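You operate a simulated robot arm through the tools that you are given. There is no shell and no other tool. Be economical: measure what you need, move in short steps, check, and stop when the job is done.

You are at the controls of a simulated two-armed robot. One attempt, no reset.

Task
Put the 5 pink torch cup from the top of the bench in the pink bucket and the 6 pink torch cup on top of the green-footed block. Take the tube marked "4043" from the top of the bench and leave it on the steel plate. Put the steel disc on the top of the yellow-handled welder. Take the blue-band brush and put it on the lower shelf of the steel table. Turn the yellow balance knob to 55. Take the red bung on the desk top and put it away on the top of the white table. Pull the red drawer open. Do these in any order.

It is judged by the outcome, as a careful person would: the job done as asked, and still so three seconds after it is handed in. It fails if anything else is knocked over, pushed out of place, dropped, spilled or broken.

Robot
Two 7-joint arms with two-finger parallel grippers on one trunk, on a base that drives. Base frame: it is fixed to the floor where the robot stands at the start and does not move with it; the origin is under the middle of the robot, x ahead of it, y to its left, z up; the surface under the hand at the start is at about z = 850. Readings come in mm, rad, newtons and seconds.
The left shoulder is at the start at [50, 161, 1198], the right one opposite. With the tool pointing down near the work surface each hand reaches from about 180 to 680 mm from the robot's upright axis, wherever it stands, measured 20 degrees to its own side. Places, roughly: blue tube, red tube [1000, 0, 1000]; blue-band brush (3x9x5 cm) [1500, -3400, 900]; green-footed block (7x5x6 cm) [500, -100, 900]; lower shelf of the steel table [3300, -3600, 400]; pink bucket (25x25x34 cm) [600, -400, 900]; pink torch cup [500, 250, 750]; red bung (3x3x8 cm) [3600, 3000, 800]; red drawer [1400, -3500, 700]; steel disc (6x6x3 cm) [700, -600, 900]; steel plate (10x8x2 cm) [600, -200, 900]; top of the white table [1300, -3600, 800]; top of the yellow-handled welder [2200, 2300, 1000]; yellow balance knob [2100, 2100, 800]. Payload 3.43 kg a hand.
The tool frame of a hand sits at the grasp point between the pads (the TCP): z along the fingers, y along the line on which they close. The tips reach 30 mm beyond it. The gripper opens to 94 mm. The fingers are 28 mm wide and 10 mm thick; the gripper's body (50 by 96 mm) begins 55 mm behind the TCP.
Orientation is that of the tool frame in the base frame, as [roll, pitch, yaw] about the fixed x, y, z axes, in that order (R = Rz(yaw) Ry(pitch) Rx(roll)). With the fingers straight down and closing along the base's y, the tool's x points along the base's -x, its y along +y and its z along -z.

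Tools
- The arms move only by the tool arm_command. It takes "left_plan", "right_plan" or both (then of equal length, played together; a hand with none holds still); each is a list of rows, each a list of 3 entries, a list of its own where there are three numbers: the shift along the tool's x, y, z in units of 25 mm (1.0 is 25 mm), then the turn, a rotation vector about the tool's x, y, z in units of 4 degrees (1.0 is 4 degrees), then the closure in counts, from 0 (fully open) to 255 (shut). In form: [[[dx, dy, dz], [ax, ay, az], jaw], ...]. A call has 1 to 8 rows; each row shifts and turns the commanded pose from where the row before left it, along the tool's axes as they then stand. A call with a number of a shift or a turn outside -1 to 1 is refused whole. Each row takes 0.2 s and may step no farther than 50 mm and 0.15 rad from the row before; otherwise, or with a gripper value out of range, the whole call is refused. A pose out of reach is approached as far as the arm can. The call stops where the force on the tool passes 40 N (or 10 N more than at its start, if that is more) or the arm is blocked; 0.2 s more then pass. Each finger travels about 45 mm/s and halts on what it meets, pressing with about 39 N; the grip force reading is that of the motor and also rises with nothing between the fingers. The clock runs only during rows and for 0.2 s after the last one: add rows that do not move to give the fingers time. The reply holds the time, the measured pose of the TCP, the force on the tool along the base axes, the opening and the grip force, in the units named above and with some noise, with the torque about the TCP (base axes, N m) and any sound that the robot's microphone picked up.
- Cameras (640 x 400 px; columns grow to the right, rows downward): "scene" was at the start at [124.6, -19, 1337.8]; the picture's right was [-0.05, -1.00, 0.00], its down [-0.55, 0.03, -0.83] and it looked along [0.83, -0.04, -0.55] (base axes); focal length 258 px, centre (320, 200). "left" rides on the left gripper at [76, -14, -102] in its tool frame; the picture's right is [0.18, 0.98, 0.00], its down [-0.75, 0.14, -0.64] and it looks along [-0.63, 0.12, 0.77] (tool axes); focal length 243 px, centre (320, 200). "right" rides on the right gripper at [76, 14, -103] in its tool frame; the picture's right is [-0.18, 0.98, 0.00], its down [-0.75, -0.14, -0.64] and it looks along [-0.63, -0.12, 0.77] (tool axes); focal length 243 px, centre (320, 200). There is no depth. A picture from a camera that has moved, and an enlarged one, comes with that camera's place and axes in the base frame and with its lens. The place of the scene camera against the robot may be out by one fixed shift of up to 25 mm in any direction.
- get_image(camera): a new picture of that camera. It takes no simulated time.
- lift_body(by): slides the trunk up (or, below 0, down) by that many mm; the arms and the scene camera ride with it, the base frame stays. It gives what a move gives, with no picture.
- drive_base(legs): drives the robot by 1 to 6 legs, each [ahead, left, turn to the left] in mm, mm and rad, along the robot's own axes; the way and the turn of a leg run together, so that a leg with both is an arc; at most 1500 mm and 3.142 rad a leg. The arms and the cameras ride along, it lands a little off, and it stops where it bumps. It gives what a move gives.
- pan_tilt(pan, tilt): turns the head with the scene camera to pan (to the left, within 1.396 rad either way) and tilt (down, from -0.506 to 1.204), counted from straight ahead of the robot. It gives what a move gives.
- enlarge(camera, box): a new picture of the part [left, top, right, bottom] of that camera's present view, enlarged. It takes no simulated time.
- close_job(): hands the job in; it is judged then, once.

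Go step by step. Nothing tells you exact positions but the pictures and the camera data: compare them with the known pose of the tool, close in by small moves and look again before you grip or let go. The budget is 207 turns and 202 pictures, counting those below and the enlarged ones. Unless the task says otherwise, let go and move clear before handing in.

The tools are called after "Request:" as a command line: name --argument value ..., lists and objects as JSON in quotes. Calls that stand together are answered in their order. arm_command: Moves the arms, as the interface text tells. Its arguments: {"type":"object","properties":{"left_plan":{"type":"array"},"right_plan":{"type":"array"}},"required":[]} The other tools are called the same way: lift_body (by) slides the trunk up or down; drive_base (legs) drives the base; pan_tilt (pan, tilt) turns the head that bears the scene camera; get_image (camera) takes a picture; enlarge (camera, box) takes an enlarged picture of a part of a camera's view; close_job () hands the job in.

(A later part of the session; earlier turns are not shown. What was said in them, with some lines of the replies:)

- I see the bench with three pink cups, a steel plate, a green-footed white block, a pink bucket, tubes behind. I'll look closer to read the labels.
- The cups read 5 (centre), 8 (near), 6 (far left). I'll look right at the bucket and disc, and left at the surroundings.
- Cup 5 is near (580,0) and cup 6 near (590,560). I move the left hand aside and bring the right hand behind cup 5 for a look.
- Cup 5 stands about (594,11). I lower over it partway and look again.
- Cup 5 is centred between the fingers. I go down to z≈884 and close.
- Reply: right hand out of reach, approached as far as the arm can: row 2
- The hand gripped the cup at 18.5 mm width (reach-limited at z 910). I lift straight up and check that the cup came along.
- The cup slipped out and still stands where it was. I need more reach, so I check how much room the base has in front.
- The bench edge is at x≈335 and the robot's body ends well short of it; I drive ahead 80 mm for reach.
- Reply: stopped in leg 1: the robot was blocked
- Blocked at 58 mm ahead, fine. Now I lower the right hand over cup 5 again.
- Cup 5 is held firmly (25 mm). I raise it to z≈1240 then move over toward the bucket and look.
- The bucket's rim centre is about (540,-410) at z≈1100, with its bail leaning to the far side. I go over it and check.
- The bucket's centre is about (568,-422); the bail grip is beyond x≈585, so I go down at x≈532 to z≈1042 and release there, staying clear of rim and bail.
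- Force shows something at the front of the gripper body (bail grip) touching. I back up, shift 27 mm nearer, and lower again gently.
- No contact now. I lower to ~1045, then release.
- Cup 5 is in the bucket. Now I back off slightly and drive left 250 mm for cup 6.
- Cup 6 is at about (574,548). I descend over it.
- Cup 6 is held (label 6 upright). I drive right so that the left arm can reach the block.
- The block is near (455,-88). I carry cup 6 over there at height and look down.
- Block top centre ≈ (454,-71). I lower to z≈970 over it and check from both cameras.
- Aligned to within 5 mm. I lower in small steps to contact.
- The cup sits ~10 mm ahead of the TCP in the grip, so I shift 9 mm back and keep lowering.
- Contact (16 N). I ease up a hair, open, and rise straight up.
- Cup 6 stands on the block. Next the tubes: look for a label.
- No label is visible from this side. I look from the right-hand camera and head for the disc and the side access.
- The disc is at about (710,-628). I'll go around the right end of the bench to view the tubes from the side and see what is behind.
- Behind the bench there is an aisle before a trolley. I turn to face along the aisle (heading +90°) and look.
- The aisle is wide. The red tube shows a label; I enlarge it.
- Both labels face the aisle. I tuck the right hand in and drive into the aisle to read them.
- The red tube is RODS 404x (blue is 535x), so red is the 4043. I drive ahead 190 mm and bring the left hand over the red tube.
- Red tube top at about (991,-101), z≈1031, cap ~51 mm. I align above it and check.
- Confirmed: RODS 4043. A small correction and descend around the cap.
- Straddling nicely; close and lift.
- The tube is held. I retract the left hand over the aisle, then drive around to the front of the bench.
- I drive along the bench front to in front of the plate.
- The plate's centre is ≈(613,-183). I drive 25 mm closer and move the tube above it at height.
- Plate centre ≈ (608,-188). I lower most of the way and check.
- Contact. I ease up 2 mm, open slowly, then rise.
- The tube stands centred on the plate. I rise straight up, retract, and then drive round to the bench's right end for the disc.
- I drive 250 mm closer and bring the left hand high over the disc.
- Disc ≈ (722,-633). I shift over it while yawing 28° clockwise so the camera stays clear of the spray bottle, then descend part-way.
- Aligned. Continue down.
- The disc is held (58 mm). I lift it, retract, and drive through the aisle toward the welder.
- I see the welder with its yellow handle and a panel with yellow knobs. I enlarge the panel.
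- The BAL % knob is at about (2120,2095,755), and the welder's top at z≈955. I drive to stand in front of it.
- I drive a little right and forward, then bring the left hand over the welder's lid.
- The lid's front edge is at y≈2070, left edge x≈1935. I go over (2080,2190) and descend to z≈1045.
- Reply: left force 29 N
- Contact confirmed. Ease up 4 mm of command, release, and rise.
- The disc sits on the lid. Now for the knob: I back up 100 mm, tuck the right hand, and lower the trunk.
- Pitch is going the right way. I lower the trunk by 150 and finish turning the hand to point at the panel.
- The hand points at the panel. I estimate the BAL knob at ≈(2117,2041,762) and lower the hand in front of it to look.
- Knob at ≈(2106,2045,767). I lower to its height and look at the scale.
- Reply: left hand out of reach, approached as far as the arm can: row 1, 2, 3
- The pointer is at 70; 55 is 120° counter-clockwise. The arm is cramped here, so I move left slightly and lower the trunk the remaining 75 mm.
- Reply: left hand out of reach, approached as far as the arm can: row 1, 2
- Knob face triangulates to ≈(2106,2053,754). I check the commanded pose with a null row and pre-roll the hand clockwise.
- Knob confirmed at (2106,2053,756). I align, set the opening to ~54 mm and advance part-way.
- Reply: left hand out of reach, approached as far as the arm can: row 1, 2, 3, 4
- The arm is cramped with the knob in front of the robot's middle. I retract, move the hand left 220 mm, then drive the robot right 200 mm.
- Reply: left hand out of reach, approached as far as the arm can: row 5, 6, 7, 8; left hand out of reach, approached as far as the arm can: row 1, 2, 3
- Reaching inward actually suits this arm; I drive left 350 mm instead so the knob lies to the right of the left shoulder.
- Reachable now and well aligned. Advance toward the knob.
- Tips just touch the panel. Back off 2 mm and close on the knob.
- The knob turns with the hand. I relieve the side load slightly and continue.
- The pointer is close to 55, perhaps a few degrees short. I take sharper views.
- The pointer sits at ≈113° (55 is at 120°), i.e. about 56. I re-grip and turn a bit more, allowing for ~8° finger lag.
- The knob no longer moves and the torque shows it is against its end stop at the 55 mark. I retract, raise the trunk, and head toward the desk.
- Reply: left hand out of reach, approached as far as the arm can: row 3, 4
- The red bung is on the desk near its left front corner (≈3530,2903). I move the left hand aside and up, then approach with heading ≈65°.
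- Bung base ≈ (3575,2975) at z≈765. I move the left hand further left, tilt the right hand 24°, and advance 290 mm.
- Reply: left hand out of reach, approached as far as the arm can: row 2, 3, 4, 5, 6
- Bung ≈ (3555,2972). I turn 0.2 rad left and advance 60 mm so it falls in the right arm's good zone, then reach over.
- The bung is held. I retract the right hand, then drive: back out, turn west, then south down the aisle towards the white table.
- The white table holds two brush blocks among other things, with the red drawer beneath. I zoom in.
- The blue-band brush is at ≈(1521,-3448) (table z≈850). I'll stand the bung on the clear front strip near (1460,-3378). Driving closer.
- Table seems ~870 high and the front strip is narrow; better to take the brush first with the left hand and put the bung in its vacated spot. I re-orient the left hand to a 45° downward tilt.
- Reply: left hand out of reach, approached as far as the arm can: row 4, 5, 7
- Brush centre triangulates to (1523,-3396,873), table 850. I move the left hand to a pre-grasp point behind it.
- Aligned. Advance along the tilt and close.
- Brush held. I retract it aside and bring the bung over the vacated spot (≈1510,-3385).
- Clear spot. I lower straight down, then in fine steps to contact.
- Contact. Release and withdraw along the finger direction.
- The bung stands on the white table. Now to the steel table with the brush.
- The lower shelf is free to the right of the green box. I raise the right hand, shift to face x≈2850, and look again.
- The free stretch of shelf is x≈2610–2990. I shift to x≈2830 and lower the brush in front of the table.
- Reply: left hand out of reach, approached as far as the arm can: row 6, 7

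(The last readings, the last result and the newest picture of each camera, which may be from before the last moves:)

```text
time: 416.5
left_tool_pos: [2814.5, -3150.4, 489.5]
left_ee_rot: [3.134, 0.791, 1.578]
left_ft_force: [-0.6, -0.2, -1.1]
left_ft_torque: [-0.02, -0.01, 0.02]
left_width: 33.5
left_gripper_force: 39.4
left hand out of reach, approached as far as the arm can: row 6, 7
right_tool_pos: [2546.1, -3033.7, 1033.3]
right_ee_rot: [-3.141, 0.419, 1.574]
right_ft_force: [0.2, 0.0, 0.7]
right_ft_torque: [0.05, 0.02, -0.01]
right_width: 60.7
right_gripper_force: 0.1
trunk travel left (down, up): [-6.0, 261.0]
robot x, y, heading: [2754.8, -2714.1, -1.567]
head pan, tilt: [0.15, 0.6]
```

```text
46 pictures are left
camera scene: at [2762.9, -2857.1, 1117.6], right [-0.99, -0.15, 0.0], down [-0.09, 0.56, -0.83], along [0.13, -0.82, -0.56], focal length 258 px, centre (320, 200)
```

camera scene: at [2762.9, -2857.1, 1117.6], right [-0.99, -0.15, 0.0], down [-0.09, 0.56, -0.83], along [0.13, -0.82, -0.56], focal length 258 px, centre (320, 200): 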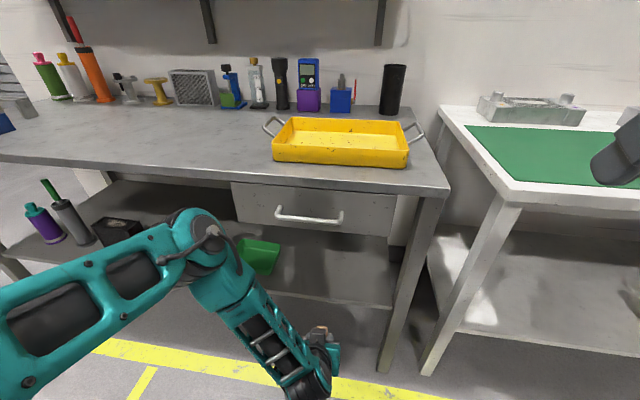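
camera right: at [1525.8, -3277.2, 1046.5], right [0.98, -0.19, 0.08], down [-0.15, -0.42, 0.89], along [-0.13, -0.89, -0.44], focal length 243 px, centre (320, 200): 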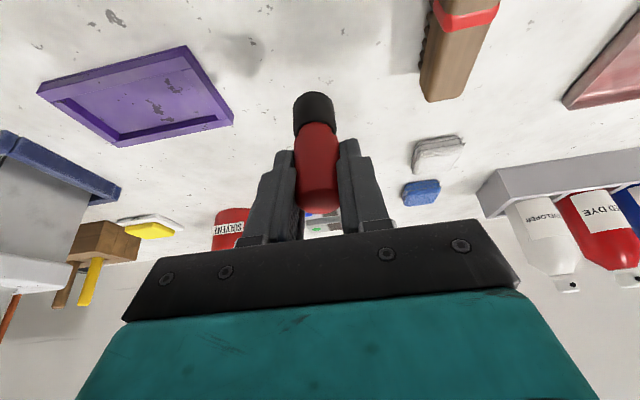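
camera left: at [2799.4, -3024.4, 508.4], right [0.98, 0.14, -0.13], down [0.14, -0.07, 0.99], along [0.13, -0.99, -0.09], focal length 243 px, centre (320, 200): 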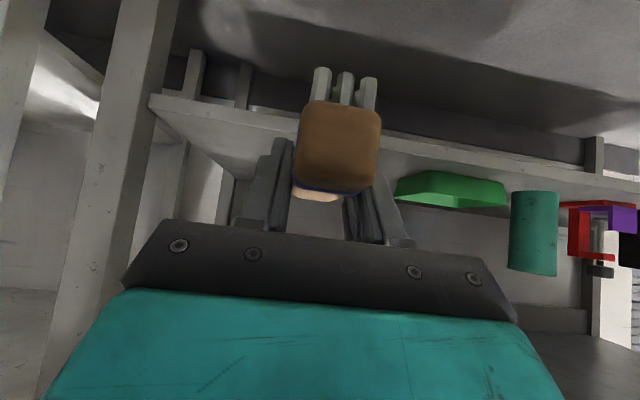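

I extend the arm forward first (to keep the elbow away from the table), then drive 110 mm closer.

Request:
arm_command --left_plan '[[[-0.7, 0, 0.71], [0, 0, 0], 255], [[-0.7, 0, 0.71], [0, 0, 0], 255], [[-0.7, 0, 0.71], [0, 0, 0], 255], [[0, 0, 0], [0, 0, 0], 255]]'

Request:
drive_base --legs '[[110, 0, 0]]'

Request:
get_image --camera "left"

Request:
get_image --camera "scene"

```text
time: 417.5
left_tool_pos: [2816.5, -3226.2, 491.7]
left_ee_rot: [3.141, 0.796, 1.582]
left_ft_force: [0.1, -0.1, -0.4]
left_ft_torque: [-0.03, 0.03, 0.0]
left_width: 33.3
left_gripper_force: 39.4
right_tool_pos: [2546.7, -3034.4, 1033.4]
right_ee_rot: [3.141, 0.422, 1.574]
right_ft_force: [-0.4, 0.7, -0.9]
right_ft_torque: [-0.03, 0.01, -0.02]
right_width: 60.9
right_gripper_force: 0.0
trunk travel left (down, up): [-6.0, 261.0]
robot x, y, heading: [2754.6, -2716.5, -1.566]
head pan, tilt: [0.15, 0.6]
```

```text
time: 418.7
left_tool_pos: [2816.2, -3331.4, 490.2]
left_ee_rot: [-3.141, 0.794, 1.584]
left_ft_force: [0.4, -0.6, -0.8]
left_ft_torque: [-0.04, -0.01, -0.01]
left_width: 33.7
left_gripper_force: 38.6
right_tool_pos: [2548.0, -3142.2, 1032.6]
right_ee_rot: [-3.141, 0.421, 1.575]
right_ft_force: [0.0, -0.5, -0.2]
right_ft_torque: [0.03, 0.0, 0.0]
right_width: 61.2
right_gripper_force: 0.1
trunk travel left (down, up): [-6.0, 261.0]
robot x, y, heading: [2755.6, -2824.1, -1.563]
head pan, tilt: [0.15, 0.6]
```

```text
45 pictures are left
camera left: at [2801.8, -3205.6, 507.9], right [0.98, 0.14, -0.13], down [0.14, -0.07, 0.99], along [0.13, -0.99, -0.09], focal length 243 px, centre (320, 200)
```

left: 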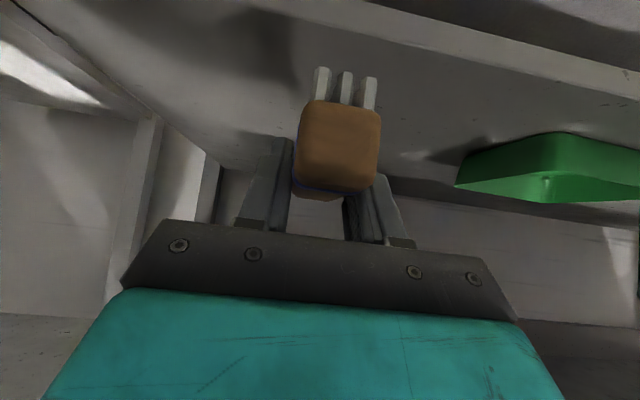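

```text
44 pictures are left
camera scene: at [2763.6, -2963.9, 1117.6], right [-0.99, -0.15, 0.0], down [-0.09, 0.56, -0.82], along [0.13, -0.81, -0.57], focal length 258 px, centre (320, 200)
```

scene: 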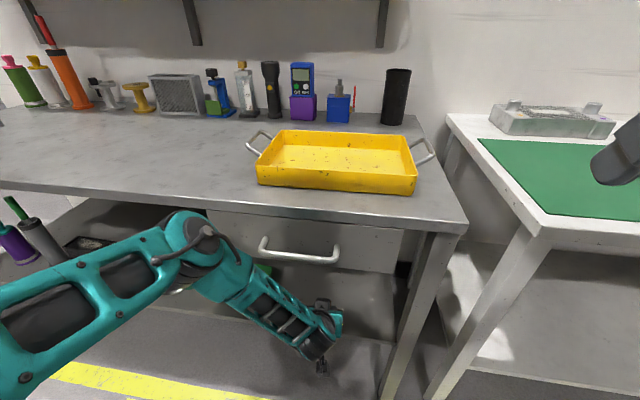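

The brush is partly over the shelf. I extend 75 mm more and lower.

Request:
arm_command --left_plan '[[[-0.7, 0, 0.71], [0, 0, 0], 255], [[-0.7, 0, 0.71], [0, 0, 0], 255], [[-0.7, 0, 0.71], [0, 0, 0], 255], [[0.5, 0, 0.5], [0, 0, 0], 255], [[0.3, 0, 0.3], [0, 0, 0], 255], [[0, 0, 0], [0, 0, 0], 255]]'

Request:
get_image --camera "left"

```text
time: 420.1
left_tool_pos: [2817.8, -3406.5, 462.9]
left_ee_rot: [-3.141, 0.795, 1.584]
left_ft_force: [-0.3, 0.5, -1.3]
left_ft_torque: [0.02, 0.03, 0.01]
left_width: 33.6
left_gripper_force: 39.1
right_tool_pos: [2546.1, -3142.0, 1033.2]
right_ee_rot: [-3.141, 0.421, 1.576]
right_ft_force: [0.4, -0.3, -1.1]
right_ft_torque: [0.02, 0.0, 0.0]
right_width: 61.0
right_gripper_force: 0.0
trunk travel left (down, up): [-6.0, 261.0]
robot x, y, heading: [2748.9, -2823.4, -1.568]
head pan, tilt: [0.15, 0.6]
```

```text
43 pictures are left
camera left: at [2802.8, -3280.6, 479.6], right [0.98, 0.14, -0.13], down [0.14, -0.07, 0.99], along [0.13, -0.99, -0.09], focal length 243 px, centre (320, 200)
```

left: 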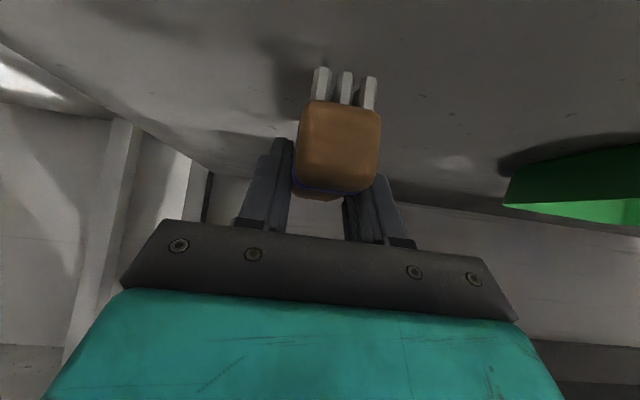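

Request:
arm_command --left_plan '[[[0.3, 0, 0.3], [0, 0, 0], 255], [[0, 0, 0], [0, 0, 0], 255]]'

Request:
arm_command --left_plan '[[[0.15, 0, 0.15], [0, 0, 0], 255], [[0, 0, 0], [0, 0, 0], 255]]'

Request:
arm_command --left_plan '[[[0.12, 0, 0.12], [0, 0, 0], 255], [[0, 0, 0], [0, 0, 0], 255]]'

Request:
arm_command --left_plan '[[[0.1, 0, 0.1], [0, 0, 0], 255], [[0, 0, 0], [0, 0, 0], 255]]'

Request:
get_image --camera "left"

```text
time: 420.7
left_tool_pos: [2816.6, -3406.2, 452.5]
left_ee_rot: [-3.138, 0.793, 1.584]
left_ft_force: [-0.1, 0.7, -0.8]
left_ft_torque: [-0.01, 0.02, -0.02]
left_width: 33.6
left_gripper_force: 39.2
right_tool_pos: [2546.2, -3142.6, 1033.6]
right_ee_rot: [-3.141, 0.42, 1.575]
right_ft_force: [-0.6, 0.6, -0.1]
right_ft_torque: [-0.01, -0.01, -0.03]
right_width: 60.7
right_gripper_force: 0.0
trunk travel left (down, up): [-6.0, 261.0]
robot x, y, heading: [2752.6, -2820.6, -1.563]
head pan, tilt: [0.15, 0.6]
```

```text
time: 421.3
left_tool_pos: [2817.4, -3406.4, 446.8]
left_ee_rot: [-3.141, 0.793, 1.584]
left_ft_force: [-0.4, 0.1, -0.2]
left_ft_torque: [0.0, -0.01, -0.03]
left_width: 33.4
left_gripper_force: 39.3
right_tool_pos: [2545.0, -3142.3, 1033.4]
right_ee_rot: [3.141, 0.421, 1.574]
right_ft_force: [-0.1, 0.1, -0.4]
right_ft_torque: [-0.01, 0.01, -0.03]
right_width: 60.7
right_gripper_force: 0.0
trunk travel left (down, up): [-6.0, 261.0]
robot x, y, heading: [2753.5, -2821.8, -1.564]
head pan, tilt: [0.15, 0.6]
```

```text
time: 421.9
left_tool_pos: [2817.5, -3406.4, 442.1]
left_ee_rot: [-3.141, 0.794, 1.582]
left_ft_force: [-0.5, -0.9, -0.9]
left_ft_torque: [0.01, -0.02, -0.01]
left_width: 33.3
left_gripper_force: 38.5
right_tool_pos: [2546.9, -3141.7, 1034.4]
right_ee_rot: [-3.141, 0.421, 1.577]
right_ft_force: [0.4, 0.4, 0.4]
right_ft_torque: [-0.01, 0.02, 0.01]
right_width: 60.6
right_gripper_force: 0.0
trunk travel left (down, up): [-6.0, 261.0]
robot x, y, heading: [2750.8, -2821.7, -1.568]
head pan, tilt: [0.15, 0.6]
```

```text
time: 422.5
left_tool_pos: [2816.8, -3407.6, 438.6]
left_ee_rot: [-3.141, 0.797, 1.581]
left_ft_force: [-0.2, 0.4, 0.9]
left_ft_torque: [-0.09, -0.01, 0.0]
left_width: 33.4
left_gripper_force: 38.8
right_tool_pos: [2546.6, -3142.5, 1033.4]
right_ee_rot: [-3.141, 0.421, 1.575]
right_ft_force: [0.9, -0.1, 0.0]
right_ft_torque: [0.02, 0.01, 0.0]
right_width: 60.6
right_gripper_force: 0.1
trunk travel left (down, up): [-6.0, 261.0]
robot x, y, heading: [2753.4, -2821.7, -1.563]
head pan, tilt: [0.15, 0.6]
```

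```text
42 pictures are left
camera left: at [2802.2, -3281.4, 456.6], right [0.98, 0.14, -0.13], down [0.14, -0.07, 0.99], along [0.13, -0.99, -0.09], focal length 243 px, centre (320, 200)
```

left: 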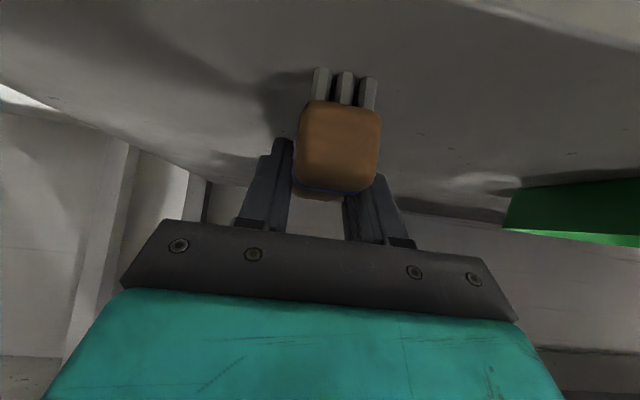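

Contact has just begun (shelf at ≈401). One tiny step more, then release and withdraw.

Request:
arm_command --left_plan '[[[0.06, 0, 0.06], [0, 0, 0], 255], [[0, 0, 0], [0, 0, 0], 255]]'

Request:
arm_command --left_plan '[[[0, 0, 0], [0, 0, 0], 160], [[0, 0, 0], [0, 0, 0], 100], [[0, 0, 0], [0, 0, 0], 90], [[0, 0, 0], [0, 0, 0], 90], [[0, 0, -0.6], [0, 0, 0], 90], [[0, 0, -1], [0, 0, 0], 90], [[0, 0, -1], [0, 0, 0], 90], [[0, 0, -1], [0, 0, 0], 90]]'

Request:
get_image --camera "left"

```text
time: 423.1
left_tool_pos: [2817.9, -3407.5, 438.2]
left_ee_rot: [-3.14, 0.798, 1.585]
left_ft_force: [1.3, 3.6, 14.8]
left_ft_torque: [0.33, -0.02, -0.06]
left_width: 33.2
left_gripper_force: 39.1
right_tool_pos: [2546.9, -3140.4, 1034.1]
right_ee_rot: [-3.141, 0.42, 1.576]
right_ft_force: [0.4, 1.1, -0.1]
right_ft_torque: [0.0, -0.01, -0.02]
right_width: 60.7
right_gripper_force: 0.2
trunk travel left (down, up): [-6.0, 261.0]
robot x, y, heading: [2755.4, -2824.1, -1.567]
head pan, tilt: [0.15, 0.6]
```

```text
time: 424.9
left_tool_pos: [2817.8, -3343.3, 501.3]
left_ee_rot: [-3.141, 0.797, 1.584]
left_ft_force: [-0.4, 0.1, 0.1]
left_ft_torque: [0.02, 0.0, 0.03]
left_width: 60.5
left_gripper_force: 0.2
right_tool_pos: [2546.6, -3141.5, 1033.7]
right_ee_rot: [-3.141, 0.42, 1.577]
right_ft_force: [0.1, -0.3, 0.5]
right_ft_torque: [0.02, 0.05, 0.0]
right_width: 60.8
right_gripper_force: 0.0
trunk travel left (down, up): [-6.0, 261.0]
robot x, y, heading: [2755.0, -2821.1, -1.567]
head pan, tilt: [0.15, 0.6]
```

```text
41 pictures are left
camera left: at [2801.5, -3216.5, 518.8], right [0.98, 0.14, -0.13], down [0.14, -0.07, 0.99], along [0.13, -0.99, -0.09], focal length 243 px, centre (320, 200)
```

left: 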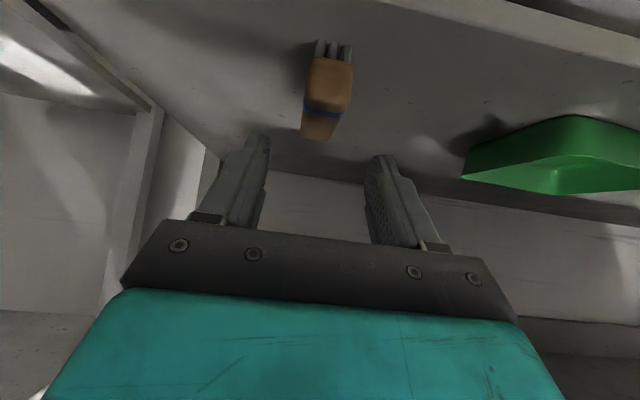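

The brush is on the lower shelf. I back away, raise and re-orient the left hand to horizontal with the fingers closing vertically, on the way to the red drawer.

Request:
drive_base --legs '[[-330, 0, 0], [0, -1205, 0]]'

Request:
arm_command --left_plan '[[[-0.71, 0, -0.7], [0, -1, 0], 90], [[-0.75, 0, -0.65], [0, -1, 0], 90], [[-0.8, 0, -0.6], [0, -1, 0], 90], [[-0.85, 0, -0.5], [0, -1, 0], 90], [[-0.9, 0, -0.4], [0, -1, 0], 90], [[-0.95, 0, -0.35], [0, -1, 0], 90], [[-0.95, 0, -0.3], [0, -1, 0], 90], [[-1, 0, -0.2], [0, -1, 0], 90]]'

Request:
arm_command --left_plan '[[[-1, 0, -0.1], [0, -1, 0], 90], [[-1, 0, 0], [0, -1, 0], 90], [[0, 0, 0], [0, -1, 0], 90], [[0, 0, 0], [0, -0.3, 0], 90], [[0, 0, 0], [0, 0, -1], 90], [[0, 0, 0], [0, 0, -1], 90], [[0, 0, 0], [0, 0, -1], 90], [[0, 0, 0], [0, 0, -1], 90]]'

Request:
arm_command --left_plan '[[[0, 0, 0], [0, 0, -1], 90], [[0, 0, 0], [0, 0, -1], 90], [[0, 0, 0], [0, 0, -1], 90], [[0, 0, 0], [0, 0, -1], 90], [[0, 0, 0], [0, 0, -1], 90], [[0, 0, 0], [0, 0, -1], 90], [[0, 0, 0], [0, 0, -1], 90], [[0, 0, 0], [0, 0, -1], 90]]'

```text
time: 437.3
left_tool_pos: [1636.1, -3024.2, 500.4]
left_ee_rot: [3.141, 0.796, 1.593]
left_ft_force: [-0.2, -0.4, 0.0]
left_ft_torque: [0.0, 0.03, 0.0]
left_width: 60.9
left_gripper_force: 0.1
right_tool_pos: [1364.9, -2826.1, 1033.3]
right_ee_rot: [-3.142, 0.421, 1.587]
right_ft_force: [0.8, 0.1, 0.6]
right_ft_torque: [-0.04, 0.0, -0.03]
right_width: 60.8
right_gripper_force: 0.0
trunk travel left (down, up): [-6.0, 261.0]
robot x, y, heading: [1568.5, -2504.5, -1.554]
head pan, tilt: [0.15, 0.6]
```

```text
time: 439.1
left_tool_pos: [1609.7, -3034.0, 718.7]
left_ee_rot: [3.14, 1.35, 1.596]
left_ft_force: [0.4, -0.8, 0.3]
left_ft_torque: [-0.01, -0.02, 0.01]
left_width: 61.0
left_gripper_force: 0.0
left hand out of reach, approached as far as the arm can: row 3, 4, 5, 6, 8
right_tool_pos: [1363.7, -2824.9, 1033.7]
right_ee_rot: [-3.141, 0.42, 1.587]
right_ft_force: [-0.4, 0.2, 0.2]
right_ft_torque: [0.02, 0.01, -0.02]
right_width: 60.6
right_gripper_force: 0.1
trunk travel left (down, up): [-6.0, 261.0]
robot x, y, heading: [1567.5, -2504.1, -1.552]
head pan, tilt: [0.15, 0.6]
```

```text
time: 440.9
left_tool_pos: [1588.1, -3034.1, 784.0]
left_ee_rot: [-1.528, 1.292, -3.075]
left_ft_force: [-1.1, -0.1, -0.3]
left_ft_torque: [0.01, 0.0, 0.02]
left_width: 60.8
left_gripper_force: 0.1
left hand out of reach, approached as far as the arm can: row 1, 2, 3, 4
right_tool_pos: [1364.9, -2825.6, 1033.1]
right_ee_rot: [-3.141, 0.421, 1.586]
right_ft_force: [-0.5, 0.7, 0.8]
right_ft_torque: [0.0, 0.02, 0.03]
right_width: 60.8
right_gripper_force: 0.0
trunk travel left (down, up): [-6.0, 261.0]
robot x, y, heading: [1568.5, -2505.7, -1.558]
head pan, tilt: [0.15, 0.6]
```

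```text
time: 442.7
left_tool_pos: [1588.4, -3034.0, 784.4]
left_ee_rot: [-1.555, 0.731, -3.107]
left_ft_force: [0.1, -0.3, 0.7]
left_ft_torque: [0.01, 0.01, 0.04]
left_width: 60.7
left_gripper_force: 0.0
right_tool_pos: [1364.3, -2825.6, 1033.1]
right_ee_rot: [-3.14, 0.421, 1.585]
right_ft_force: [0.2, -0.2, -0.1]
right_ft_torque: [0.0, 0.01, -0.01]
right_width: 60.8
right_gripper_force: 0.0
trunk travel left (down, up): [-6.0, 261.0]
robot x, y, heading: [1568.4, -2505.9, -1.558]
head pan, tilt: [0.15, 0.6]
```

Request:
arm_command --left_plan '[[[0, 0, 0], [0, 0, -1], 90], [[0, 0, 0], [0, 0, -1], 90], [[0, 0, 0], [0, 0, -1], 90], [[0, 0, 0], [0, 0, -1], 90], [[0, 0, 0], [0, 0, -1], 90], [[0, 0, 0], [0, 0, -1], 90], [[0, 0, 0], [0, 0, -1], 90], [[0, 0, 0], [0, 0, -1], 90]]'

Request:
arm_command --left_plan '[[[0, 0, 0], [0, 0, -1], 90], [[0, 0, 0], [0, 0, -1], 90], [[0, 0, 0], [0, 0, -0.5], 90], [[0, 0, 0], [0, 0, 0], 90]]'

Request:
pan_tilt --pan 0.0 --tilt 0.5

Request:
get_image --camera "left"

Request:
get_image --camera "scene"

```text
time: 444.5
left_tool_pos: [1587.6, -3033.9, 783.9]
left_ee_rot: [-1.558, 0.172, -3.113]
left_ft_force: [0.3, 0.1, -0.2]
left_ft_torque: [-0.02, -0.01, -0.01]
left_width: 61.0
left_gripper_force: 0.3
right_tool_pos: [1364.7, -2826.1, 1033.4]
right_ee_rot: [-3.141, 0.421, 1.586]
right_ft_force: [0.6, 0.2, -0.6]
right_ft_torque: [0.01, 0.02, 0.0]
right_width: 60.9
right_gripper_force: 0.1
trunk travel left (down, up): [-6.0, 261.0]
robot x, y, heading: [1565.9, -2506.9, -1.55]
head pan, tilt: [0.15, 0.6]
```

```text
time: 445.5
left_tool_pos: [1588.0, -3033.9, 784.9]
left_ee_rot: [-1.558, -0.002, -3.117]
left_ft_force: [-0.6, 0.4, -0.4]
left_ft_torque: [0.03, 0.01, 0.0]
left_width: 60.5
left_gripper_force: 0.1
right_tool_pos: [1363.9, -2825.3, 1033.5]
right_ee_rot: [3.141, 0.42, 1.586]
right_ft_force: [0.0, -0.4, 0.7]
right_ft_torque: [0.03, -0.01, 0.01]
right_width: 60.5
right_gripper_force: 0.1
trunk travel left (down, up): [-6.0, 261.0]
robot x, y, heading: [1563.2, -2504.5, -1.555]
head pan, tilt: [0.15, 0.6]
```

```text
time: 446.2
left_tool_pos: [1588.7, -3034.2, 785.3]
left_ee_rot: [-1.559, 0.001, -3.117]
left_ft_force: [-1.1, -0.8, -0.3]
left_ft_torque: [0.03, -0.03, 0.0]
left_width: 60.4
left_gripper_force: 0.0
right_tool_pos: [1364.7, -2825.6, 1034.1]
right_ee_rot: [3.141, 0.42, 1.585]
right_ft_force: [1.0, 0.2, -1.6]
right_ft_torque: [0.01, -0.01, -0.02]
right_width: 60.9
right_gripper_force: 0.0
trunk travel left (down, up): [-6.0, 261.0]
robot x, y, heading: [1569.2, -2503.7, -1.555]
head pan, tilt: [0.0, 0.499]
```

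```text
40 pictures are left
camera left: at [1510.1, -2933.6, 798.2], right [-0.18, -0.02, -0.98], down [0.74, 0.66, -0.15], along [0.65, -0.75, -0.11], focal length 243 px, centre (320, 200)
```

left: 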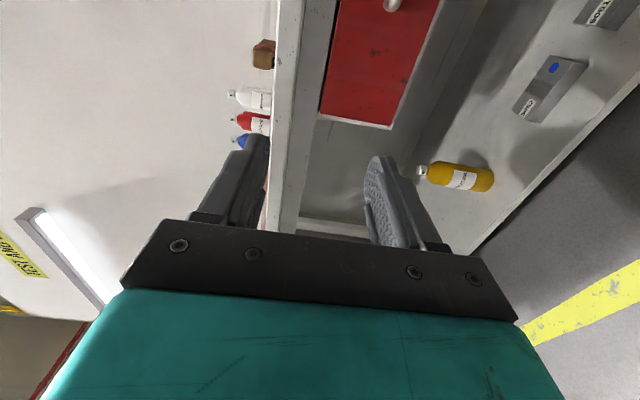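

```text
39 pictures are left
camera scene: at [1565.8, -2649.3, 1126.7], right [-1.0, -0.02, 0.0], down [-0.01, 0.48, -0.88], along [0.01, -0.88, -0.48], focal length 258 px, centre (320, 200)
```

scene: 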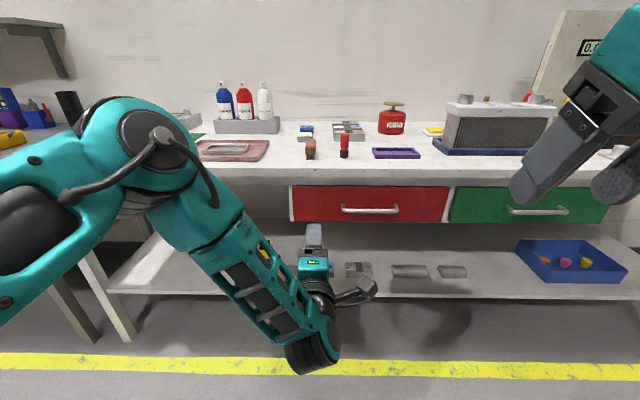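

The hand is ready. I shift it right to x≈1440 and z≈737 in front of the handle and look.

Request:
arm_command --left_plan '[[[0.8, 0.3, 0], [0, 0, 0], 90], [[0.8, 0.3, 0], [0, 0, 0], 90], [[0.8, 0.3, 0], [0, 0, 0], 90], [[0.8, 0.3, 0], [0, 0, 0], 90], [[0.8, 0.3, 0], [0, 0, 0], 90], [[0.8, 0.3, 0], [0, 0, 0], 90], [[0.8, 0.1, 0], [0, 0, 0], 90], [[0, 0, 0], [0, 0, 0], 90]]'

Request:
drive_base --legs '[[110, 0, 0]]'

Request:
get_image --camera "left"

Request:
get_image --camera "scene"

```text
time: 448.0
left_tool_pos: [1464.1, -3037.2, 746.1]
left_ee_rot: [-1.561, 0.0, -3.12]
left_ft_force: [0.2, -0.3, 1.3]
left_ft_torque: [-0.02, 0.01, -0.02]
left_width: 60.8
left_gripper_force: 0.0
left hand out of reach, approached as far as the arm can: row 7
right_tool_pos: [1364.0, -2825.1, 1032.4]
right_ee_rot: [-3.141, 0.419, 1.585]
right_ft_force: [-0.9, -0.3, 0.3]
right_ft_torque: [-0.02, -0.02, -0.04]
right_width: 60.9
right_gripper_force: 0.1
trunk travel left (down, up): [-6.0, 261.0]
robot x, y, heading: [1567.5, -2507.3, -1.558]
head pan, tilt: [0.0, 0.499]
```

```text
time: 449.2
left_tool_pos: [1466.6, -3143.7, 746.0]
left_ee_rot: [-1.559, 0.0, -3.12]
left_ft_force: [0.3, 0.3, 0.5]
left_ft_torque: [-0.01, -0.03, 0.03]
left_width: 60.8
left_gripper_force: 0.1
right_tool_pos: [1365.2, -2932.0, 1033.5]
right_ee_rot: [3.14, 0.42, 1.585]
right_ft_force: [0.4, -0.3, -0.6]
right_ft_torque: [0.01, -0.02, 0.02]
right_width: 60.8
right_gripper_force: 0.0
trunk travel left (down, up): [-6.0, 261.0]
robot x, y, heading: [1568.4, -2614.0, -1.553]
head pan, tilt: [0.0, 0.499]
```

```text
38 pictures are left
camera left: at [1387.7, -3043.6, 759.7], right [-0.18, -0.01, -0.98], down [0.74, 0.66, -0.15], along [0.65, -0.75, -0.11], focal length 243 px, centre (320, 200)
```

left: 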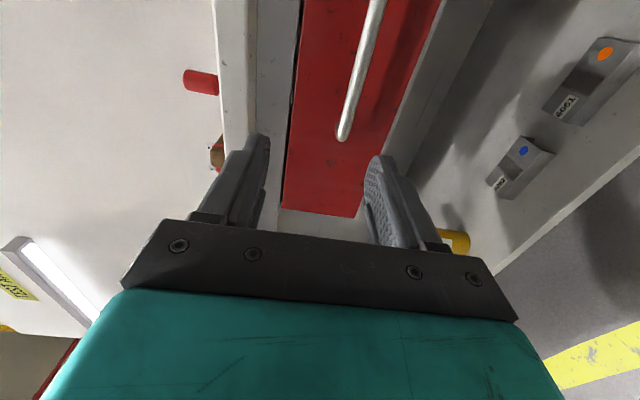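

```text
37 pictures are left
camera scene: at [1567.4, -2756.7, 1126.7], right [-1.0, -0.02, 0.0], down [-0.01, 0.48, -0.88], along [0.01, -0.88, -0.48], focal length 258 px, centre (320, 200)
```

scene: 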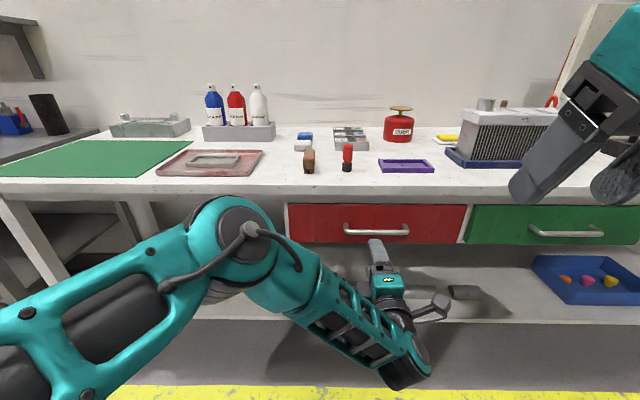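

Handle bar at ≈ y −3304, z 716, x 1356–1511. I lower to its height while extending.

Request:
arm_command --left_plan '[[[0, 0.4, 1], [0, 0, 0], 90], [[0, 0.4, 1], [0, 0, 0], 90], [[0, 0.4, 1], [0, 0, 0], 90], [[0, 0, 1], [0, 0, 0], 90], [[0, 0, 0], [0, 0, 0], 90]]'

Request:
get_image --camera "left"

```text
time: 450.4
left_tool_pos: [1487.4, -3239.0, 732.3]
left_ee_rot: [-1.566, -0.001, -3.114]
left_ft_force: [0.4, -0.4, 0.3]
left_ft_torque: [0.01, -0.02, 0.01]
left_width: 60.8
left_gripper_force: 0.1
left hand out of reach, approached as far as the arm can: row 1, 2, 3, 4
right_tool_pos: [1366.9, -2933.2, 1034.0]
right_ee_rot: [3.141, 0.421, 1.587]
right_ft_force: [1.0, -0.6, -0.8]
right_ft_torque: [-0.01, -0.01, -0.02]
right_width: 60.8
right_gripper_force: 0.1
trunk travel left (down, up): [-6.0, 261.0]
robot x, y, heading: [1567.6, -2610.1, -1.556]
head pan, tilt: [0.0, 0.499]
```

```text
36 pictures are left
camera left: at [1409.2, -3138.9, 746.1], right [-0.18, -0.01, -0.98], down [0.74, 0.66, -0.14], along [0.65, -0.75, -0.12], focal length 243 px, centre (320, 200)
```

left: 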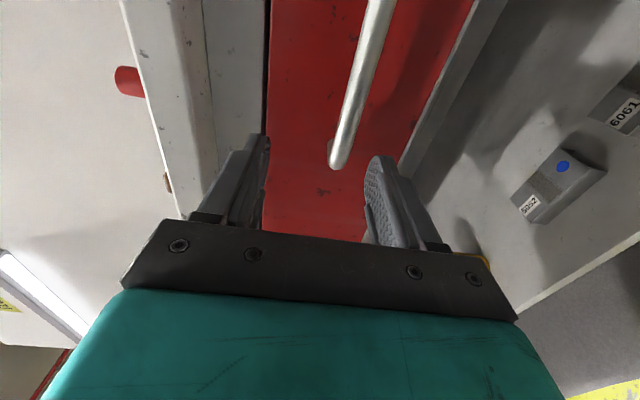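

The arm is over-reaching; I retract 100 mm, move the hand left, then shift the robot right 90 and forward 90.

Request:
arm_command --left_plan '[[[-0.6, 0, -1], [0, 0, 0], 90], [[-0.6, 0, -1], [0, 0, 0], 90], [[-0.6, 0, -1], [0, 0, 0], 90], [[-0.6, 0, -1], [0, 0, 0], 90], [[0, 0, 0], [0, 0, 0], 90]]'

Request:
drive_base --legs '[[0, -90, 0], [90, 0, 0]]'

Request:
arm_command --left_plan '[[[0, 0, 0], [0, 0, 0], 90], [[0, 0, 0.5], [0, 0, 0], 90], [[0, 0, 0], [0, 0, 0], 90]]'

Request:
get_image --camera "left"

```text
time: 451.6
left_tool_pos: [1543.9, -3139.0, 735.2]
left_ee_rot: [-1.565, -0.001, -3.117]
left_ft_force: [-0.1, 0.5, 0.5]
left_ft_torque: [0.0, 0.0, 0.04]
left_width: 60.9
left_gripper_force: 0.2
left hand out of reach, approached as far as the arm can: row 4
right_tool_pos: [1365.5, -2932.5, 1034.0]
right_ee_rot: [-3.141, 0.42, 1.587]
right_ft_force: [-0.5, -0.1, 0.5]
right_ft_torque: [0.02, 0.0, 0.01]
right_width: 60.7
right_gripper_force: 0.0
trunk travel left (down, up): [-6.0, 261.0]
robot x, y, heading: [1572.3, -2614.6, -1.552]
head pan, tilt: [0.0, 0.499]
```

```text
time: 453.8
left_tool_pos: [1455.5, -3230.6, 734.6]
left_ee_rot: [-1.565, 0.001, -3.116]
left_ft_force: [-0.7, -0.1, 0.2]
left_ft_torque: [0.02, -0.01, -0.02]
left_width: 60.9
left_gripper_force: 0.0
right_tool_pos: [1277.8, -3024.7, 1034.0]
right_ee_rot: [3.14, 0.421, 1.583]
right_ft_force: [-0.2, -0.5, 0.6]
right_ft_torque: [0.04, -0.03, -0.01]
right_width: 60.9
right_gripper_force: 0.1
trunk travel left (down, up): [-6.0, 261.0]
robot x, y, heading: [1482.3, -2704.4, -1.557]
head pan, tilt: [0.0, 0.499]
```

```text
time: 454.6
left_tool_pos: [1455.0, -3243.7, 735.6]
left_ee_rot: [-1.568, 0.0, -3.112]
left_ft_force: [0.4, 0.3, 0.5]
left_ft_torque: [0.02, -0.01, 0.0]
left_width: 60.9
left_gripper_force: 0.0
right_tool_pos: [1276.3, -3024.8, 1032.8]
right_ee_rot: [3.142, 0.422, 1.587]
right_ft_force: [-0.1, 0.6, -0.2]
right_ft_torque: [-0.01, 0.02, 0.04]
right_width: 60.9
right_gripper_force: 0.1
trunk travel left (down, up): [-6.0, 261.0]
robot x, y, heading: [1479.1, -2703.4, -1.553]
head pan, tilt: [0.0, 0.499]
```

```text
35 pictures are left
camera left: at [1375.9, -3143.5, 749.4], right [-0.18, -0.01, -0.98], down [0.73, 0.66, -0.14], along [0.65, -0.75, -0.12], focal length 243 px, centre (320, 200)
```

left: 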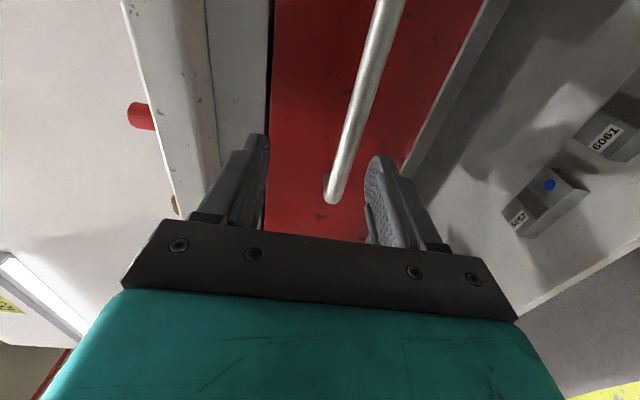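

The hand sits 24 mm too high for this posture; I tilt the fingers 16° downward, which lifts the wrist, and lower to the bar (z≈711).

Request:
arm_command --left_plan '[[[0, 0, 0], [-1, 0, 0], 60], [[0, 0, 0], [-1, 0, 0], 60], [[0, 0, 0], [-1, 0, 0], 60], [[0, 0, 0], [-1, 0, 0], 60], [[0, 0.5, 0.14], [0, 0, 0], 60], [[0, 0.45, 0.14], [0, 0, 0], 60], [[0, 0, 0], [0, 0, 0], 60]]'

Request:
get_image --camera "left"

```text
time: 456.1
left_tool_pos: [1456.1, -3244.0, 709.3]
left_ee_rot: [-1.844, -0.001, -3.115]
left_ft_force: [0.3, 0.6, -0.2]
left_ft_torque: [-0.03, -0.01, 0.0]
left_width: 71.9
left_gripper_force: 0.1
right_tool_pos: [1278.0, -3025.2, 1033.4]
right_ee_rot: [-3.141, 0.42, 1.587]
right_ft_force: [0.2, -0.4, -0.2]
right_ft_torque: [-0.02, -0.01, -0.01]
right_width: 60.6
right_gripper_force: 0.1
trunk travel left (down, up): [-6.0, 261.0]
robot x, y, heading: [1477.0, -2706.5, -1.552]
head pan, tilt: [0.0, 0.499]
```

```text
34 pictures are left
camera left: at [1377.4, -3151.9, 750.7], right [-0.19, 0.26, -0.95], down [0.74, 0.68, 0.04], along [0.65, -0.69, -0.32], focal length 243 px, centre (320, 200)
```

left: 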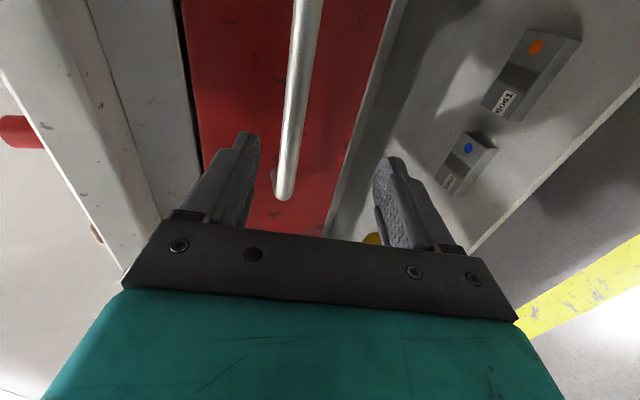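

Request:
arm_command --left_plan '[[[0, -0.25, 0.7], [0, 0, 0], 60], [[0, -0.25, 0.7], [0, 0, 0], 60], [[0, -0.2, 0.6], [0, 0, 0], 60], [[0, 0, 0], [0, 0, 0], 60]]'

Request:
get_image --camera "left"

Request:
enlarge --camera "scene" --box '[280, 180, 440, 300]'

```text
time: 457.1
left_tool_pos: [1455.8, -3290.0, 711.8]
left_ee_rot: [-1.848, -0.001, -3.118]
left_ft_force: [7.8, 21.8, 7.7]
left_ft_torque: [-1.12, 0.38, 0.05]
left_width: 72.6
left_gripper_force: 0.8
right_tool_pos: [1279.3, -3022.4, 1035.9]
right_ee_rot: [3.141, 0.425, 1.59]
right_ft_force: [1.2, 0.5, 0.0]
right_ft_torque: [-0.04, 0.01, 0.0]
right_width: 60.7
right_gripper_force: 0.1
trunk travel left (down, up): [-6.0, 261.0]
robot x, y, heading: [1480.6, -2702.2, -1.556]
head pan, tilt: [0.0, 0.499]
stopped in row 4 (left hand): the force on the tool passed its limit at 48 N (the readings are from after the stop); the commanded pose is now the measured one
```

```text
33 pictures are left
camera left: at [1378.5, -3197.7, 753.4], right [-0.19, 0.26, -0.95], down [0.74, 0.67, 0.04], along [0.65, -0.69, -0.32], focal length 243 px, centre (320, 200)
```

left: 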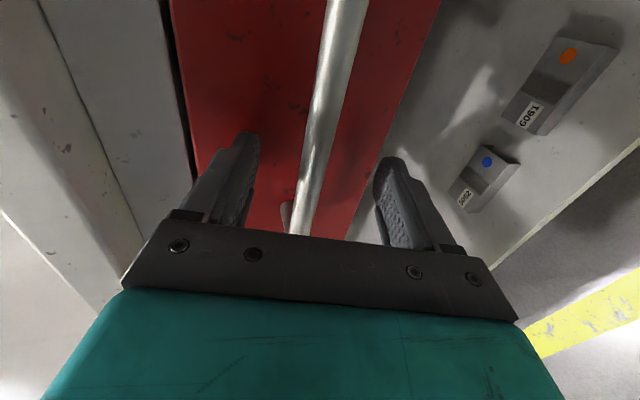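

```text
3.33 times, centred on (360, 240) of scene
camera zoom: at [1479.9, -2845.4, 1127.2], right [-1.0, -0.02, 0.0], down [-0.01, 0.48, -0.88], along [0.01, -0.88, -0.48], focal length 862 px, centre (187, 67)
```

zoom: 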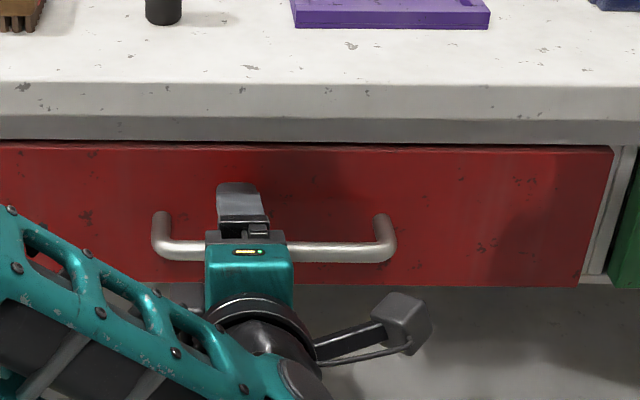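

The fingertips touch the drawer front with the bar between the fingers. I back off slightly and close.

Request:
arm_command --left_plan '[[[0, 0.04, -0.2], [0, 0, 0], 60], [[0, 0, 0], [0, 0, 0], 120], [[0, 0, 0], [0, 0, 0], 200], [[0, 0, 0], [0, 0, 0], 255], [[0, 0, 0], [0, 0, 0], 255], [[0, 0, 0], [0, 0, 0], 255], [[0, 0, 0], [0, 0, 0], 255]]'

Request:
enlarge --camera "left" --box '[180, 60, 460, 260]'

```text
time: 458.7
left_tool_pos: [1455.5, -3288.6, 717.1]
left_ee_rot: [-1.833, -0.001, -3.117]
left_ft_force: [0.7, -0.7, 31.6]
left_ft_torque: [-0.19, -0.28, -0.17]
left_width: 14.1
left_gripper_force: 44.5
right_tool_pos: [1276.5, -3023.0, 1034.8]
right_ee_rot: [-3.141, 0.424, 1.586]
right_ft_force: [-0.3, 0.7, 0.8]
right_ft_torque: [-0.03, 0.02, -0.01]
right_width: 60.4
right_gripper_force: 0.1
trunk travel left (down, up): [-6.0, 261.0]
robot x, y, heading: [1480.9, -2701.5, -1.557]
head pan, tilt: [0.0, 0.499]
```

```text
2.00 times, centred on (320, 160) of left
camera zoom: at [1377.7, -3196.0, 757.9], right [-0.19, 0.25, -0.95], down [0.74, 0.67, 0.03], along [0.65, -0.69, -0.31], focal length 485 px, centre (320, 280)
```

zoom: 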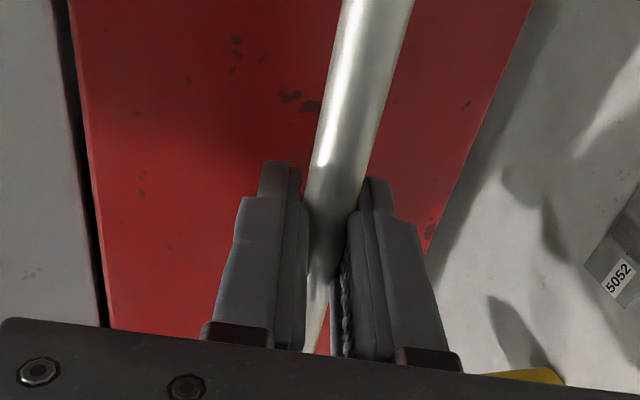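

The bar is gripped. I relieve the vertical load and pull by driving back 200 mm.

Request:
arm_command --left_plan '[[[0, -0.2, 0], [0, 0, 0], 255], [[0, 0, 0], [0, 0, 0], 255]]'

Request:
drive_base --legs '[[-120, 0, 0]]'

Request:
get_image --camera "scene"

```text
time: 459.3
left_tool_pos: [1455.4, -3288.8, 717.6]
left_ee_rot: [-1.841, 0.002, -3.119]
left_ft_force: [1.9, 0.2, 21.3]
left_ft_torque: [-0.19, -0.57, -0.13]
left_width: 14.2
left_gripper_force: 45.0
right_tool_pos: [1278.1, -3023.8, 1034.0]
right_ee_rot: [-3.142, 0.422, 1.587]
right_ft_force: [-0.1, 0.4, -0.5]
right_ft_torque: [0.0, 0.03, -0.03]
right_width: 60.9
right_gripper_force: 0.0
trunk travel left (down, up): [-6.0, 261.0]
robot x, y, heading: [1483.1, -2699.1, -1.555]
head pan, tilt: [0.0, 0.499]
```

```text
time: 460.5
left_tool_pos: [1455.3, -3167.3, 717.3]
left_ee_rot: [-1.845, 0.0, -3.114]
left_ft_force: [18.6, -0.7, 20.1]
left_ft_torque: [-0.12, -0.67, -1.07]
left_width: 13.9
left_gripper_force: 45.5
right_tool_pos: [1277.1, -2901.8, 1034.6]
right_ee_rot: [-3.142, 0.423, 1.585]
right_ft_force: [0.4, -0.4, 0.4]
right_ft_torque: [0.0, 0.02, -0.01]
right_width: 60.8
right_gripper_force: 0.0
trunk travel left (down, up): [-6.0, 261.0]
robot x, y, heading: [1480.4, -2582.0, -1.556]
head pan, tilt: [0.0, 0.499]
```

```text
30 pictures are left
camera scene: at [1478.1, -2725.9, 1127.0], right [-1.0, -0.02, 0.0], down [-0.01, 0.48, -0.88], along [0.01, -0.88, -0.48], focal length 258 px, centre (320, 200)
```

scene: 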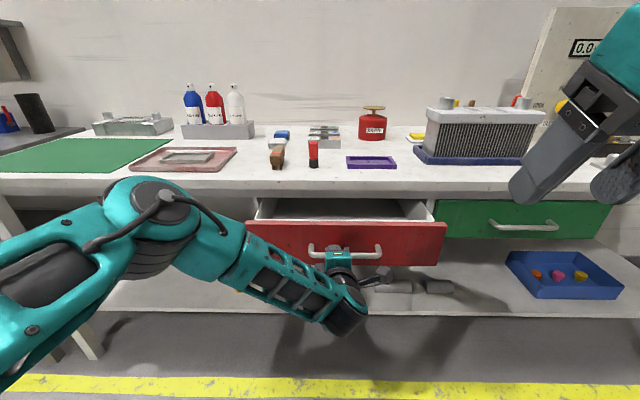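

The drawer is opening well. I pull another 90 mm.

Request:
drive_base --legs '[[-90, 0, 0]]'

Request:
get_image --camera "scene"

```text
time: 461.6
left_tool_pos: [1454.9, -3082.4, 717.1]
left_ee_rot: [-1.84, 0.001, -3.108]
left_ft_force: [12.1, -0.1, 9.5]
left_ft_torque: [-0.11, -1.02, -0.76]
left_width: 13.9
left_gripper_force: 45.3
right_tool_pos: [1274.8, -2814.7, 1034.6]
right_ee_rot: [-3.141, 0.42, 1.586]
right_ft_force: [-0.4, -0.8, -0.4]
right_ft_torque: [-0.02, 0.02, 0.03]
right_width: 60.8
right_gripper_force: 0.1
trunk travel left (down, up): [-6.0, 261.0]
robot x, y, heading: [1478.2, -2492.5, -1.557]
head pan, tilt: [0.0, 0.499]
```

```text
29 pictures are left
camera scene: at [1476.4, -2638.3, 1126.9], right [-1.0, -0.02, 0.0], down [-0.01, 0.48, -0.88], along [0.01, -0.88, -0.48], focal length 258 px, centre (320, 200)
```

scene: 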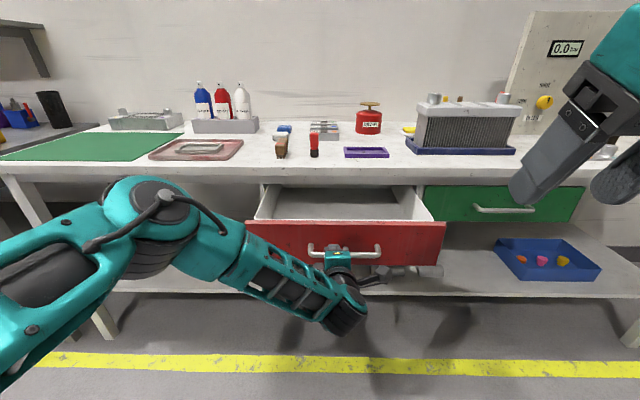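

Request:
drive_base --legs '[[-60, 0, 0]]'

Request:
arm_command --left_plan '[[[0, 0, 0], [0, 0, 0], 180], [[0, 0, 0], [0, 0, 0], 100], [[0, 0, 0], [0, 0, 0], 60], [[0, 0, 0], [0, 0, 0], 60], [[0, 0, 0], [0, 0, 0], 60], [[0, 0, 0], [0, 0, 0], 60]]'

Request:
get_image --camera "left"

```text
time: 462.6
left_tool_pos: [1455.9, -3023.4, 717.6]
left_ee_rot: [-1.84, 0.006, -3.108]
left_ft_force: [10.7, 0.9, 5.6]
left_ft_torque: [-0.06, -0.84, -0.9]
left_width: 13.7
left_gripper_force: 44.8
right_tool_pos: [1273.8, -2756.6, 1035.3]
right_ee_rot: [-3.14, 0.42, 1.587]
right_ft_force: [0.0, -0.4, -0.1]
right_ft_torque: [-0.02, 0.01, -0.03]
right_width: 60.9
right_gripper_force: 0.0
trunk travel left (down, up): [-6.0, 261.0]
robot x, y, heading: [1477.9, -2432.3, -1.553]
head pan, tilt: [0.0, 0.499]
```

```text
time: 464.0
left_tool_pos: [1455.8, -3024.3, 717.3]
left_ee_rot: [-1.842, 0.005, -3.106]
left_ft_force: [-0.3, 0.5, 0.6]
left_ft_torque: [0.0, 0.0, 0.0]
left_width: 72.0
left_gripper_force: 0.0
right_tool_pos: [1273.5, -2756.8, 1033.0]
right_ee_rot: [-3.141, 0.42, 1.586]
right_ft_force: [0.0, -0.1, 0.4]
right_ft_torque: [0.0, 0.03, 0.01]
right_width: 60.4
right_gripper_force: 0.1
trunk travel left (down, up): [-6.0, 261.0]
robot x, y, heading: [1481.6, -2436.9, -1.554]
head pan, tilt: [0.0, 0.499]
```

```text
28 pictures are left
camera left: at [1376.1, -2931.7, 758.0], right [-0.19, 0.26, -0.95], down [0.73, 0.68, 0.04], along [0.66, -0.69, -0.32], focal length 243 px, centre (320, 200)
```

left: 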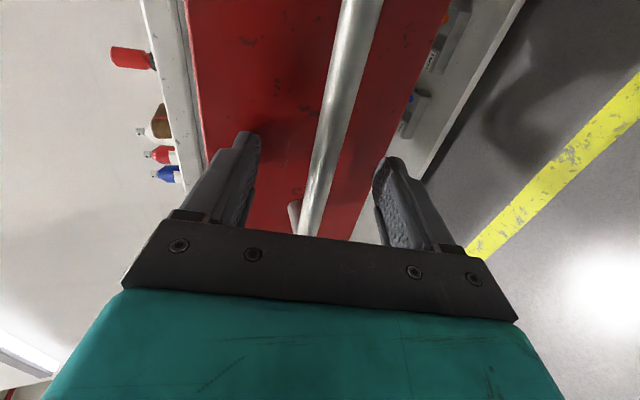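

Open and clear of the bar. I back away straight and check.

Request:
drive_base --legs '[[-250, 0, 0]]'

Request:
get_image --camera "scene"

```text
time: 465.8
left_tool_pos: [1450.8, -2774.6, 717.2]
left_ee_rot: [-1.84, 0.006, -3.108]
left_ft_force: [-0.5, 0.2, -0.8]
left_ft_torque: [-0.02, -0.03, 0.0]
left_width: 71.8
left_gripper_force: 0.1
right_tool_pos: [1269.5, -2507.8, 1033.8]
right_ee_rot: [3.141, 0.419, 1.586]
right_ft_force: [-0.3, -0.3, -0.3]
right_ft_torque: [0.03, -0.01, 0.02]
right_width: 61.0
right_gripper_force: 0.1
trunk travel left (down, up): [-6.0, 261.0]
robot x, y, heading: [1474.3, -2187.2, -1.56]
head pan, tilt: [0.0, 0.499]
```

```text
27 pictures are left
camera scene: at [1471.1, -2331.8, 1126.7], right [-1.0, -0.02, 0.0], down [-0.01, 0.48, -0.88], along [0.01, -0.88, -0.48], focal length 258 px, centre (320, 200)
```

scene: 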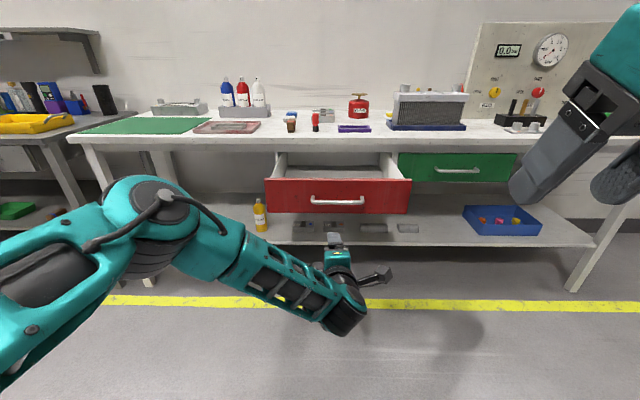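

The drawer is open, and the other items are as placed when I last saw them. I hand the job in.

Request:
close_job

```text
The job is handed in.
```

I did all eight parts of the job and handed it in; no score came back. Two details you might weigh:

- **Balance knob:** it is turned down as far as it will go, and the pointer reads within about one unit of 55. I took that stop to be the 55 mark, because turning further did not move it.
- **Cup 5:** I let it fall the last 15 cm or so into the pink bucket, because the bucket's rim and handle stopped the hand going lower. It landed upright.

The rest:
- **Cup 6:** stands on the green-footed block.
- **Tube 4043:** this is the red tube, and it stands on the steel plate.
- **Steel disc:** on the lid of the yellow-handled welder.
- **Blue-band brush:** on the lower shelf of the steel table.
- **Red bung:** stands on the white table, where the brush had been.
- **Red drawer:** pulled open about 27 cm.

The robot is clear of everything. I didn't go back for a last look at the bench or welder items, but each was standing where I left it when I moved away.
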